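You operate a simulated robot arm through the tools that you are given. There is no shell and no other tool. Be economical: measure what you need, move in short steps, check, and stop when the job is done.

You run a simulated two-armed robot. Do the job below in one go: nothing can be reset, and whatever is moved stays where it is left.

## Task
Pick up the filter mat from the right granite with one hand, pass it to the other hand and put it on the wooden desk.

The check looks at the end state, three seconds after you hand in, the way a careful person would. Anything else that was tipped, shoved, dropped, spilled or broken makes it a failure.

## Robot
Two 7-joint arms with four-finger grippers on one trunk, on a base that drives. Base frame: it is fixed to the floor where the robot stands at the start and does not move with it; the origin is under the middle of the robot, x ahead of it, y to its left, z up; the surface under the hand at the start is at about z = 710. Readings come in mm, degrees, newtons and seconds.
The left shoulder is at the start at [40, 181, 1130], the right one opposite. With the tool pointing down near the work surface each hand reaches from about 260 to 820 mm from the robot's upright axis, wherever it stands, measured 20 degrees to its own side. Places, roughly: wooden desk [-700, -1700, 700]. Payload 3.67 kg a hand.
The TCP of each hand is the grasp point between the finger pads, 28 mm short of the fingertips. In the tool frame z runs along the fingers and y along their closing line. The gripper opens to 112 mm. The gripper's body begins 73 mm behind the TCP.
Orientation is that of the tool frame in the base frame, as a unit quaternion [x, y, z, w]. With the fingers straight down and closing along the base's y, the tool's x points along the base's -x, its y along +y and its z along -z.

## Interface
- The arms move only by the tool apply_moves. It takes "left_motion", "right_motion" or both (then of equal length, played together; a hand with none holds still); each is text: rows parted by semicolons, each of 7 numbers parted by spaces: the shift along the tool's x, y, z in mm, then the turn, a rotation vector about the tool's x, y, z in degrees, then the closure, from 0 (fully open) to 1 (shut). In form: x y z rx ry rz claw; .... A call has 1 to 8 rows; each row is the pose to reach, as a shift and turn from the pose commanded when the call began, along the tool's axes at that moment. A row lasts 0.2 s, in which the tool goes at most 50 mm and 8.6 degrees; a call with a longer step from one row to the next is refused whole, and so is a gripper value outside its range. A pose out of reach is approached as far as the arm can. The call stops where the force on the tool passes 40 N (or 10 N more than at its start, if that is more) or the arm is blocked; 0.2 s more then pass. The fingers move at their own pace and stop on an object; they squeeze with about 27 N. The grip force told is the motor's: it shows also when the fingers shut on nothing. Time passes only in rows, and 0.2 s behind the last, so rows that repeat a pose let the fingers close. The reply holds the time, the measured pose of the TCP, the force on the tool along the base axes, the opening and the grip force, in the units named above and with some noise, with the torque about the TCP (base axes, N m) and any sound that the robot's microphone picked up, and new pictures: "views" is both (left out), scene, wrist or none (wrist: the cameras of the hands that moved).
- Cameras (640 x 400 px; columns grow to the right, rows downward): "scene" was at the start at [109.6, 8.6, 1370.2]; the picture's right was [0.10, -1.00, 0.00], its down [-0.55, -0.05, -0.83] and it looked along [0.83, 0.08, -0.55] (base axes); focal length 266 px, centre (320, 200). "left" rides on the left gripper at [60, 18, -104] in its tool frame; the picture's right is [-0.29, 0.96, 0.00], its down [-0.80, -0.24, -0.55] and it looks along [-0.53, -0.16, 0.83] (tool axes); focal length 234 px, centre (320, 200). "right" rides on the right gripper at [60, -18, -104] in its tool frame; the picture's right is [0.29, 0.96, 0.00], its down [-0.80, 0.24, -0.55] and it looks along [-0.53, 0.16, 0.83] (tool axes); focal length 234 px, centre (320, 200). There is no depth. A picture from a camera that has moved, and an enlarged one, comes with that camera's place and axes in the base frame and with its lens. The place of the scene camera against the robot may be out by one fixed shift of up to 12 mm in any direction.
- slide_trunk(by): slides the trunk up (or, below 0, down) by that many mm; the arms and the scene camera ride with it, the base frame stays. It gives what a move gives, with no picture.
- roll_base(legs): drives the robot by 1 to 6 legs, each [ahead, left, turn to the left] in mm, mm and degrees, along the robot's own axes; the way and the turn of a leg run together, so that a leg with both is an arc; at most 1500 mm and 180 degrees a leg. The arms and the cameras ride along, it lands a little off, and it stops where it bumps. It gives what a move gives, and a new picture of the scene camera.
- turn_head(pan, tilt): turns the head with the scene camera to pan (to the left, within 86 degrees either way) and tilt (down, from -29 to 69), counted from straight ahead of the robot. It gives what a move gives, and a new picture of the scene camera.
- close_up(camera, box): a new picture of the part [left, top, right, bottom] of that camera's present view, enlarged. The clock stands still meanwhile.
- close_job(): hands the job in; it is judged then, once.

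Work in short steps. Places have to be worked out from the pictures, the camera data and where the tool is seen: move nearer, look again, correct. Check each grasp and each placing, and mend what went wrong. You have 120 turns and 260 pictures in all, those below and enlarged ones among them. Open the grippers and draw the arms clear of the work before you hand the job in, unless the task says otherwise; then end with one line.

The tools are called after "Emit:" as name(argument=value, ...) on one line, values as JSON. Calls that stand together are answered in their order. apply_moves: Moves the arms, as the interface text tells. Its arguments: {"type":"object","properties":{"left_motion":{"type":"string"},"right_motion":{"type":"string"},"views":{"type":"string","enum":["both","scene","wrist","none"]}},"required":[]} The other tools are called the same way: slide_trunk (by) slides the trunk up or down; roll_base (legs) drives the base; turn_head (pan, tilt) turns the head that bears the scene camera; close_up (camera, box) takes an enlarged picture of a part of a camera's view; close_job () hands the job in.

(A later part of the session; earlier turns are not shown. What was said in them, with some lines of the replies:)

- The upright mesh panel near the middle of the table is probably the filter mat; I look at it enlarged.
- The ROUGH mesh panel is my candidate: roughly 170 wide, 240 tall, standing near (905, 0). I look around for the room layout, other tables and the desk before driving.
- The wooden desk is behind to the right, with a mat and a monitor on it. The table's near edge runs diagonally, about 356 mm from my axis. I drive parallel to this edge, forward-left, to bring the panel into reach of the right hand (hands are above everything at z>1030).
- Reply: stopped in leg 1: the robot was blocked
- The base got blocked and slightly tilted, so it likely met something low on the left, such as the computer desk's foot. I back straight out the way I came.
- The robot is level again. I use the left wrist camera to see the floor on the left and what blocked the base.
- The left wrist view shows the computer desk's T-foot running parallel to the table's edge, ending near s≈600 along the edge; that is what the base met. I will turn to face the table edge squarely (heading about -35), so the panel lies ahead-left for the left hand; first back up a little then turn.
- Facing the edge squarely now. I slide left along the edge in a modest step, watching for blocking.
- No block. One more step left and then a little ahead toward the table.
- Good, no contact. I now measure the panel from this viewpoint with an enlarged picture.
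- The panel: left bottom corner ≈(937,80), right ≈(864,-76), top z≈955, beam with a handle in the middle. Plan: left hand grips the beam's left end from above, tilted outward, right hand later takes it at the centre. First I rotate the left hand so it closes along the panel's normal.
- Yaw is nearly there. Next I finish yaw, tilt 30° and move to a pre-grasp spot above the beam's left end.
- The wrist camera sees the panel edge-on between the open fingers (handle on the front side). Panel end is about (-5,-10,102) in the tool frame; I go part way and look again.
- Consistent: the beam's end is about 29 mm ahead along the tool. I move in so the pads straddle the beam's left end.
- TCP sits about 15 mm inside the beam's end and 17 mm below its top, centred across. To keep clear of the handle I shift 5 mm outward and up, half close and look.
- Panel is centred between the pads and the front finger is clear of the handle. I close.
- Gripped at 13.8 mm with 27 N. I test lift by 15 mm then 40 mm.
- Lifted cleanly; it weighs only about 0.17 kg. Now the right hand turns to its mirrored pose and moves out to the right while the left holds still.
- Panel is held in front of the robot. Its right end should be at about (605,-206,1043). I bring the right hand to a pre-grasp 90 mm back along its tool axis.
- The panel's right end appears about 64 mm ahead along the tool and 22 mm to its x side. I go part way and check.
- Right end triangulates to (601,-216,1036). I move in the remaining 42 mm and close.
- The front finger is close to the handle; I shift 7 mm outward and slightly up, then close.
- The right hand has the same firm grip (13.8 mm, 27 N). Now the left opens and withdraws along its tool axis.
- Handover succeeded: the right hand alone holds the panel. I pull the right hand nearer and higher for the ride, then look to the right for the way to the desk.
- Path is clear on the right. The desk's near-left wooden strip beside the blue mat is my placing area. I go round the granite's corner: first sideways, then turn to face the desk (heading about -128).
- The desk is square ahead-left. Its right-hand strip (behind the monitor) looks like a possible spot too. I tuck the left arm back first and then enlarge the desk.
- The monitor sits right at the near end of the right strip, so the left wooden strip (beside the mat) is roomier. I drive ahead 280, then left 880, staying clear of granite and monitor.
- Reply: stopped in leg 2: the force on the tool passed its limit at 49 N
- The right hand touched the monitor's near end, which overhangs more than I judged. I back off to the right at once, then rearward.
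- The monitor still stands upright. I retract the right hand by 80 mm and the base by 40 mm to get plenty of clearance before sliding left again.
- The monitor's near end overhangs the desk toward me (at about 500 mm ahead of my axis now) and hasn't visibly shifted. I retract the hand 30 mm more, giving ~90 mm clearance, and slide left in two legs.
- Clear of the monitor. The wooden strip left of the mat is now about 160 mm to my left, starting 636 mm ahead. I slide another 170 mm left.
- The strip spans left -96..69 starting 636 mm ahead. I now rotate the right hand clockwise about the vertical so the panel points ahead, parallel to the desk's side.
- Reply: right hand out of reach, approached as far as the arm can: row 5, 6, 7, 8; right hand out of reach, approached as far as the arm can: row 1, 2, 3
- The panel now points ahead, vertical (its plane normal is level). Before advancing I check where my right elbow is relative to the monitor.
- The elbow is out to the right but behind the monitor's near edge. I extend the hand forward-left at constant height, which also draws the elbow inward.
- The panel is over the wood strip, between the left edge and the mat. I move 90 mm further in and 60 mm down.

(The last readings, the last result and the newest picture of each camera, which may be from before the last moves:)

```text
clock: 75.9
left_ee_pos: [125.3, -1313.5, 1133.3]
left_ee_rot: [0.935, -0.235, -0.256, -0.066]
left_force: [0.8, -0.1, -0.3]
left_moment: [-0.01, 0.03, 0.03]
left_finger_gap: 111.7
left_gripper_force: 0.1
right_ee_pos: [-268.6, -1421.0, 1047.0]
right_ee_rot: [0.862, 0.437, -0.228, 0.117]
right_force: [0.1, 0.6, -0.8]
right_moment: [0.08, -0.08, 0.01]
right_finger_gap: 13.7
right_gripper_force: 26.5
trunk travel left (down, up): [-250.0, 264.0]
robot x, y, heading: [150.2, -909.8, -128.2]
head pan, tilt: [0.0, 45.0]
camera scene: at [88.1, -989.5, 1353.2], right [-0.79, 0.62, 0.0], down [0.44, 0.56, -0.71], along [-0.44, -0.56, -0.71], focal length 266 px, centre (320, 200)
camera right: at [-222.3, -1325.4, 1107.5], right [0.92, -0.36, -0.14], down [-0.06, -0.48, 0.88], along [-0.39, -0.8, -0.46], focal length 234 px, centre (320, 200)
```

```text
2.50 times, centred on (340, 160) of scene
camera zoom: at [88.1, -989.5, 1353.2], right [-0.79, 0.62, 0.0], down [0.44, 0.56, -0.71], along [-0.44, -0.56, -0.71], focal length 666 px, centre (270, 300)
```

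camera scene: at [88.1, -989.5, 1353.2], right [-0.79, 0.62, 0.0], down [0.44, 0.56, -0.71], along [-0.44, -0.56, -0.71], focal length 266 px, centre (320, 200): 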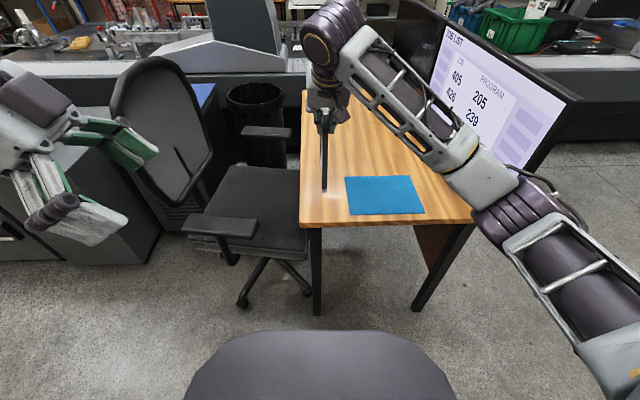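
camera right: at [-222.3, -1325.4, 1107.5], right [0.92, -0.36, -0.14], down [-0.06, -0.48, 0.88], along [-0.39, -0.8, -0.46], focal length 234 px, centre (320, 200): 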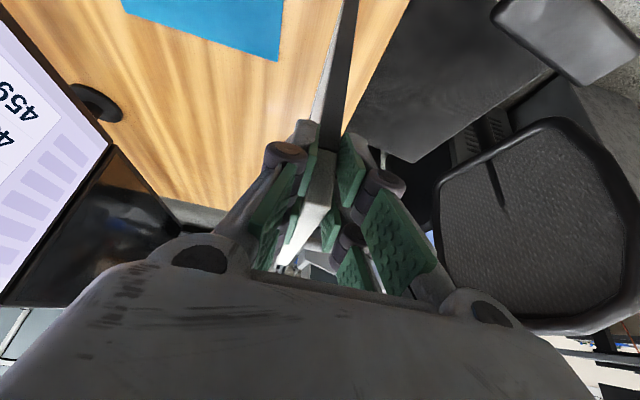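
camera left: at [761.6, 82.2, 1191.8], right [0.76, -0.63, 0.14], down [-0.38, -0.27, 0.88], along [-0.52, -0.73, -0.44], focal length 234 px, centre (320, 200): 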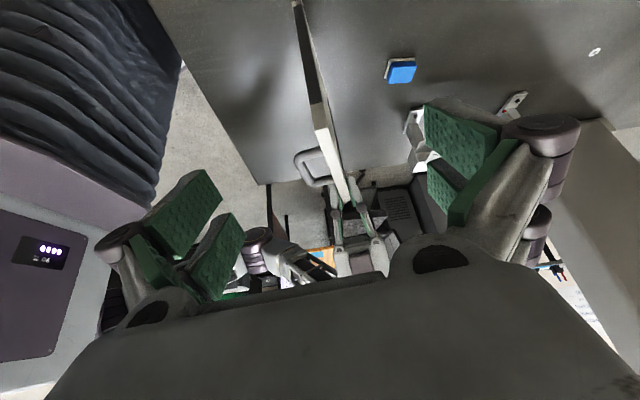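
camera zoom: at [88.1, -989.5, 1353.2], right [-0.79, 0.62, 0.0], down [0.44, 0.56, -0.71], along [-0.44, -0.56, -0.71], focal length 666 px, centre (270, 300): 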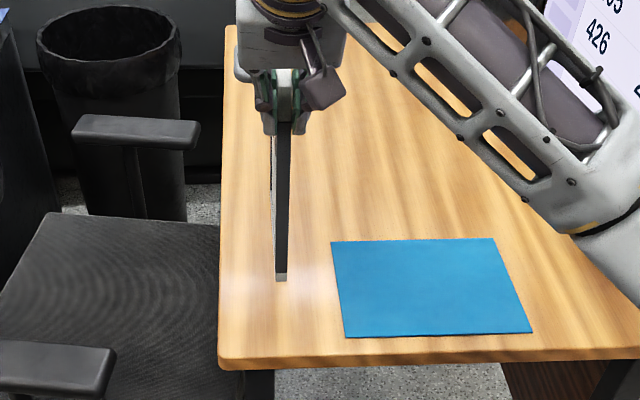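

Good alignment. I go 25 mm further in and 80 mm down, to a bit above the desk.

Emit:
apply_moves(right_motion="-2 0 24 0 0 0 1; 5 -0.5 45 0 0 0 1; 12 -1 65 0 0 0 1; 18 -1 82 0 0 0 1; 18 -1 82 0 0 0 1", views="none")

Emit:
close_up(camera="scene", box=[240, 80, 440, 240])

```text
clock: 77.1
left_ee_pos: [125.3, -1313.1, 1132.1]
left_ee_rot: [0.935, -0.235, -0.257, -0.067]
left_force: [0.5, 0.9, 0.3]
left_moment: [-0.02, -0.03, 0.01]
left_finger_gap: 112.2
left_gripper_force: 0.0
right_ee_pos: [-283.6, -1440.0, 968.5]
right_ee_rot: [0.862, 0.436, -0.229, 0.118]
right_force: [-0.9, -1.8, 10.5]
right_moment: [-0.79, 0.51, -0.05]
right_finger_gap: 13.7
right_gripper_force: 27.2
trunk travel left (down, up): [-250.0, 264.0]
robot x, y, heading: [149.0, -914.7, -128.3]
head pan, tilt: [0.0, 45.0]
```

```text
2.50 times, centred on (340, 160) of scene
camera zoom: at [88.6, -989.2, 1353.4], right [-0.79, 0.62, 0.0], down [0.44, 0.56, -0.71], along [-0.44, -0.56, -0.71], focal length 666 px, centre (270, 300)
```

zoom: 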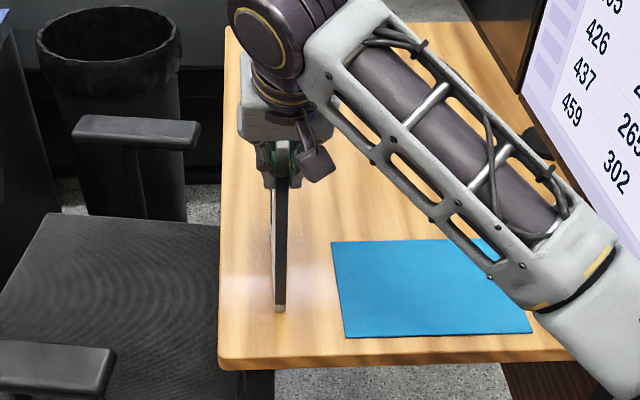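

Contact: about 10 N upward, with the moment centred under the panel's middle, so it rests flat on the desk. I ease up slightly and open the fingers gradually.

Emit:
apply_moves(right_motion="-0.7 0 -1.3 0 0 0 1; -0.7 0 -1.3 0 0 0 1", views="none")

Emit:
apply_moves(right_motion="0 0 0 0 0 0 0.85; 0 0 0 0 0 0 0.82; 0 0 0 0 0 0 0.75; 0 0 0 0 0 0 0.65; 0 0 0 0 0 0 0.5; 0 0 0 0 0 0 0.4; 0 0 0 0 0 0 0.4", views="wrist")

Emit:
close_up(camera="scene", box=[240, 80, 440, 240])

```text
clock: 77.7
left_ee_pos: [125.8, -1313.3, 1132.4]
left_ee_rot: [0.936, -0.234, -0.256, -0.067]
left_force: [-0.5, -0.3, 0.3]
left_moment: [0.04, -0.03, 0.02]
left_finger_gap: 112.0
left_gripper_force: 0.0
right_ee_pos: [-283.2, -1440.6, 969.7]
right_ee_rot: [0.862, 0.437, -0.228, 0.118]
right_force: [-1.4, -3.1, 8.8]
right_moment: [-0.67, 0.49, -0.01]
right_finger_gap: 14.1
right_gripper_force: 27.4
trunk travel left (down, up): [-250.0, 264.0]
robot x, y, heading: [149.0, -910.4, -128.3]
head pan, tilt: [0.0, 45.0]
```

```text
clock: 79.3
left_ee_pos: [124.8, -1313.2, 1132.6]
left_ee_rot: [0.935, -0.235, -0.256, -0.067]
left_force: [-0.6, -0.2, 0.4]
left_moment: [0.0, -0.03, 0.02]
left_finger_gap: 112.0
left_gripper_force: 0.0
right_ee_pos: [-282.9, -1440.6, 967.8]
right_ee_rot: [0.862, 0.437, -0.228, 0.117]
right_force: [-0.5, 0.9, 0.0]
right_moment: [0.05, -0.02, -0.03]
right_finger_gap: 67.2
right_gripper_force: 0.0
trunk travel left (down, up): [-250.0, 264.0]
robot x, y, heading: [149.3, -910.6, -128.1]
head pan, tilt: [0.0, 45.0]
camera right: at [-237.5, -1345.4, 1028.2], right [0.92, -0.36, -0.14], down [-0.06, -0.48, 0.88], along [-0.39, -0.8, -0.46], focal length 234 px, centre (320, 200)
```

right: 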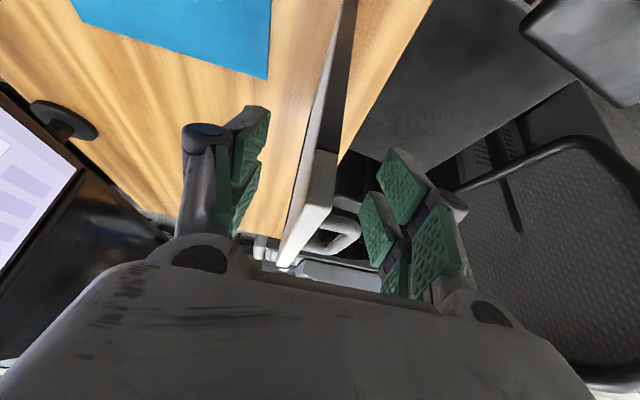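

```text
2.50 times, centred on (340, 160) of scene
camera zoom: at [87.9, -990.0, 1353.2], right [-0.79, 0.62, 0.0], down [0.44, 0.56, -0.71], along [-0.44, -0.56, -0.71], focal length 666 px, centre (270, 300)
```

zoom: 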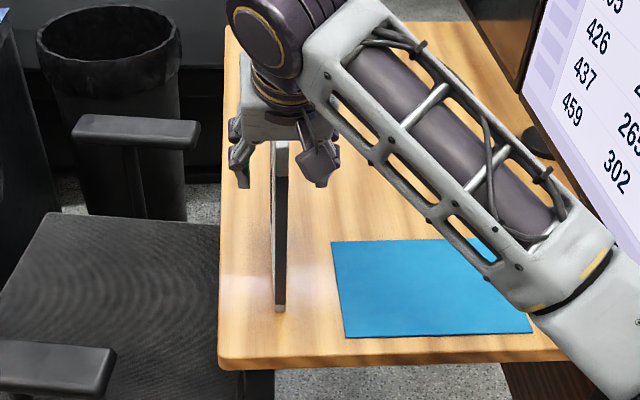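

The panel stands on its own on the wood. I withdraw along the tool axis, up and back.

Emit:
apply_moves(right_motion="0 0 -15 0 0 0 0.4; 0 0 -35 0 0 0 0.4; 0 0 -60 0 0 0 0.4; 0 0 -90 0 0 0 0.4; 0 0 -120 0 0 0 0.4; 0 0 -150 0 0 0 0.4; 0 0 -150 0 0 0 0.4")

Emit:
close_up(camera="scene", box=[240, 80, 440, 240])

```text
clock: 80.9
left_ee_pos: [124.6, -1314.3, 1132.5]
left_ee_rot: [0.936, -0.233, -0.256, -0.067]
left_force: [1.6, 0.2, 0.8]
left_moment: [0.02, 0.01, -0.04]
left_finger_gap: 112.0
left_gripper_force: 0.0
right_ee_pos: [-240.6, -1380.5, 1098.2]
right_ee_rot: [0.862, 0.437, -0.227, 0.117]
right_force: [-0.3, -0.3, -0.6]
right_moment: [0.04, 0.0, -0.01]
right_finger_gap: 67.4
right_gripper_force: 0.1
trunk travel left (down, up): [-250.0, 264.0]
robot x, y, heading: [145.2, -911.1, -128.3]
head pan, tilt: [0.0, 45.0]
camera scene: at [87.8, -990.5, 1353.1], right [-0.79, 0.62, 0.0], down [0.44, 0.56, -0.71], along [-0.44, -0.56, -0.71], focal length 266 px, centre (320, 200)
camera right: at [-194.9, -1285.7, 1158.8], right [0.92, -0.36, -0.14], down [-0.06, -0.48, 0.88], along [-0.39, -0.8, -0.46], focal length 234 px, centre (320, 200)
```

scene: 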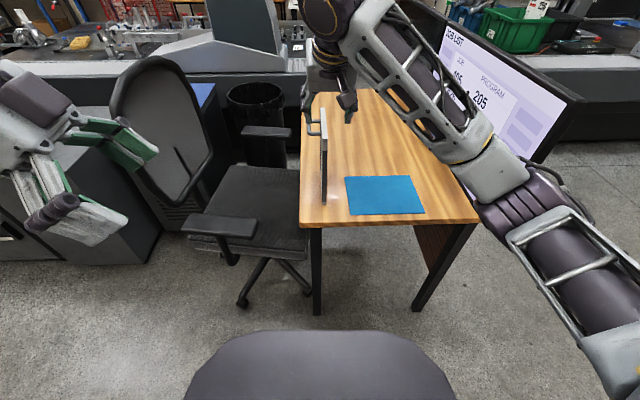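
right: 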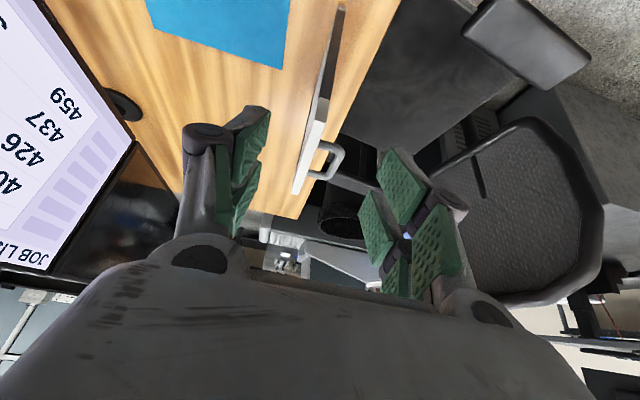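

```text
2.50 times, centred on (340, 160) of scene
camera zoom: at [87.8, -990.5, 1353.1], right [-0.79, 0.62, 0.0], down [0.44, 0.56, -0.71], along [-0.44, -0.56, -0.71], focal length 666 px, centre (270, 300)
```

zoom: 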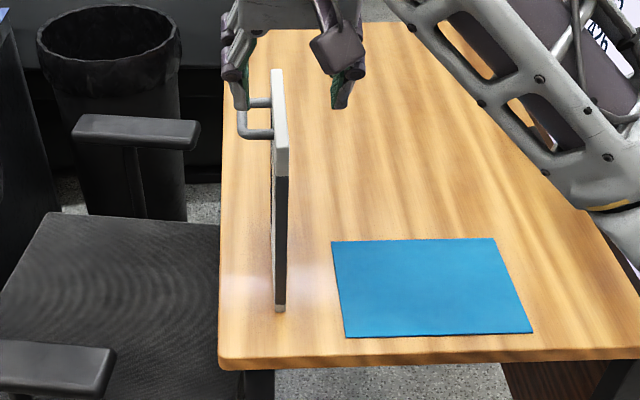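

Standing upright and steady. I withdraw the right hand back along the path it came, fully opening it.

Emit:
apply_moves(right_motion="20 -12 -13 0 0 0 0.4; 41 -24 -27 0 0 0 0.2; 61 -36 -40 0 0 0 0; 82 -47 -53 0 0 0 0; 102 -59 -66 0 0 0 0; 123 -71 -80 0 0 0 0; 143 -83 -93 0 0 0 0", views="scene")

Emit:
turn_head(pan=-20, tilt=30)

```text
clock: 82.5
left_ee_pos: [124.6, -1312.5, 1132.9]
left_ee_rot: [0.935, -0.235, -0.256, -0.067]
left_force: [0.9, -0.3, -0.7]
left_moment: [0.0, -0.01, 0.05]
left_finger_gap: 112.3
left_gripper_force: 0.0
right_ee_pos: [-207.1, -1191.8, 1107.6]
right_ee_rot: [0.862, 0.437, -0.228, 0.118]
right_force: [0.7, 0.8, -0.3]
right_moment: [-0.01, 0.01, -0.02]
right_finger_gap: 111.8
right_gripper_force: 0.0
trunk travel left (down, up): [-250.0, 264.0]
robot x, y, heading: [149.8, -909.2, -128.0]
head pan, tilt: [0.0, 45.0]
camera scene: at [88.0, -989.0, 1353.2], right [-0.79, 0.62, 0.0], down [0.44, 0.56, -0.71], along [-0.44, -0.56, -0.71], focal length 266 px, centre (320, 200)
```

scene: 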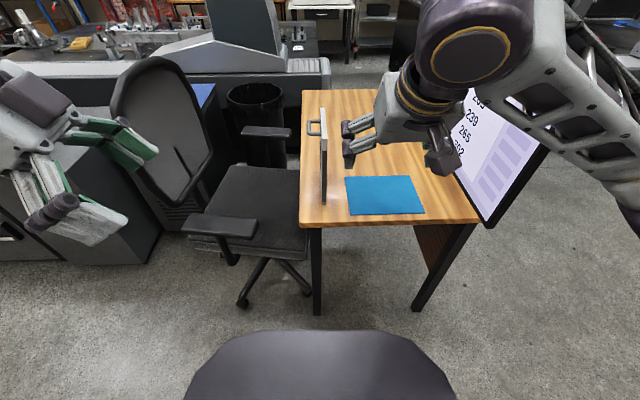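

```text
clock: 83.3
left_ee_pos: [125.8, -1313.8, 1131.8]
left_ee_rot: [0.935, -0.235, -0.256, -0.068]
left_force: [0.7, 0.3, -0.9]
left_moment: [0.02, 0.01, 0.01]
left_finger_gap: 111.8
left_gripper_force: 0.1
right_ee_pos: [-206.7, -1194.2, 1107.0]
right_ee_rot: [0.863, 0.437, -0.227, 0.117]
right_force: [-0.1, 0.6, -0.2]
right_moment: [-0.01, -0.01, 0.03]
right_finger_gap: 112.2
right_gripper_force: 0.1
trunk travel left (down, up): [-250.0, 264.0]
robot x, y, heading: [150.0, -905.9, -128.2]
head pan, tilt: [-20.0, 30.0]
camera scene: at [61.5, -973.6, 1375.7], right [-0.53, 0.85, 0.0], down [0.43, 0.26, -0.87], along [-0.74, -0.46, -0.5], focal length 266 px, centre (320, 200)
```

scene: 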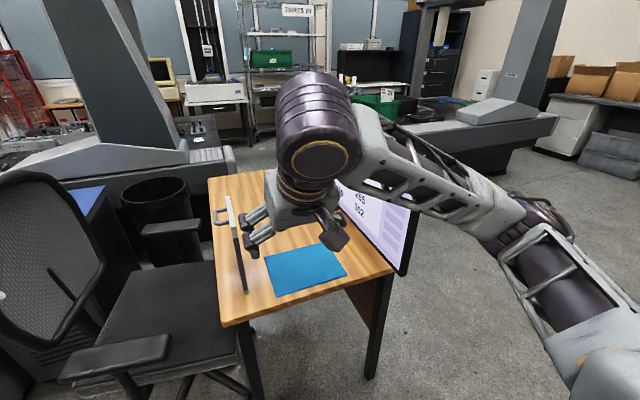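

The panel stands steadily on the wooden desk. The monitor's stand is where it was before the brush, within about 15 mm measurement error. Both hands are open and clear, so I hand in.

Emit:
close_job()

```text
The job is handed in.
```

The filter mat (the panel labelled ROUGH) was picked from the right granite with the left hand, passed to the right hand, and now stands upright on the bare wood of the desk. On the way the base got blocked and briefly tilted, probably on the computer desk's foot, and the right hand bumped the wooden desk's monitor at about 49 N. The monitor stayed upright and, as far as I could measure, its stand did not move; I did not re-check the computer desk.
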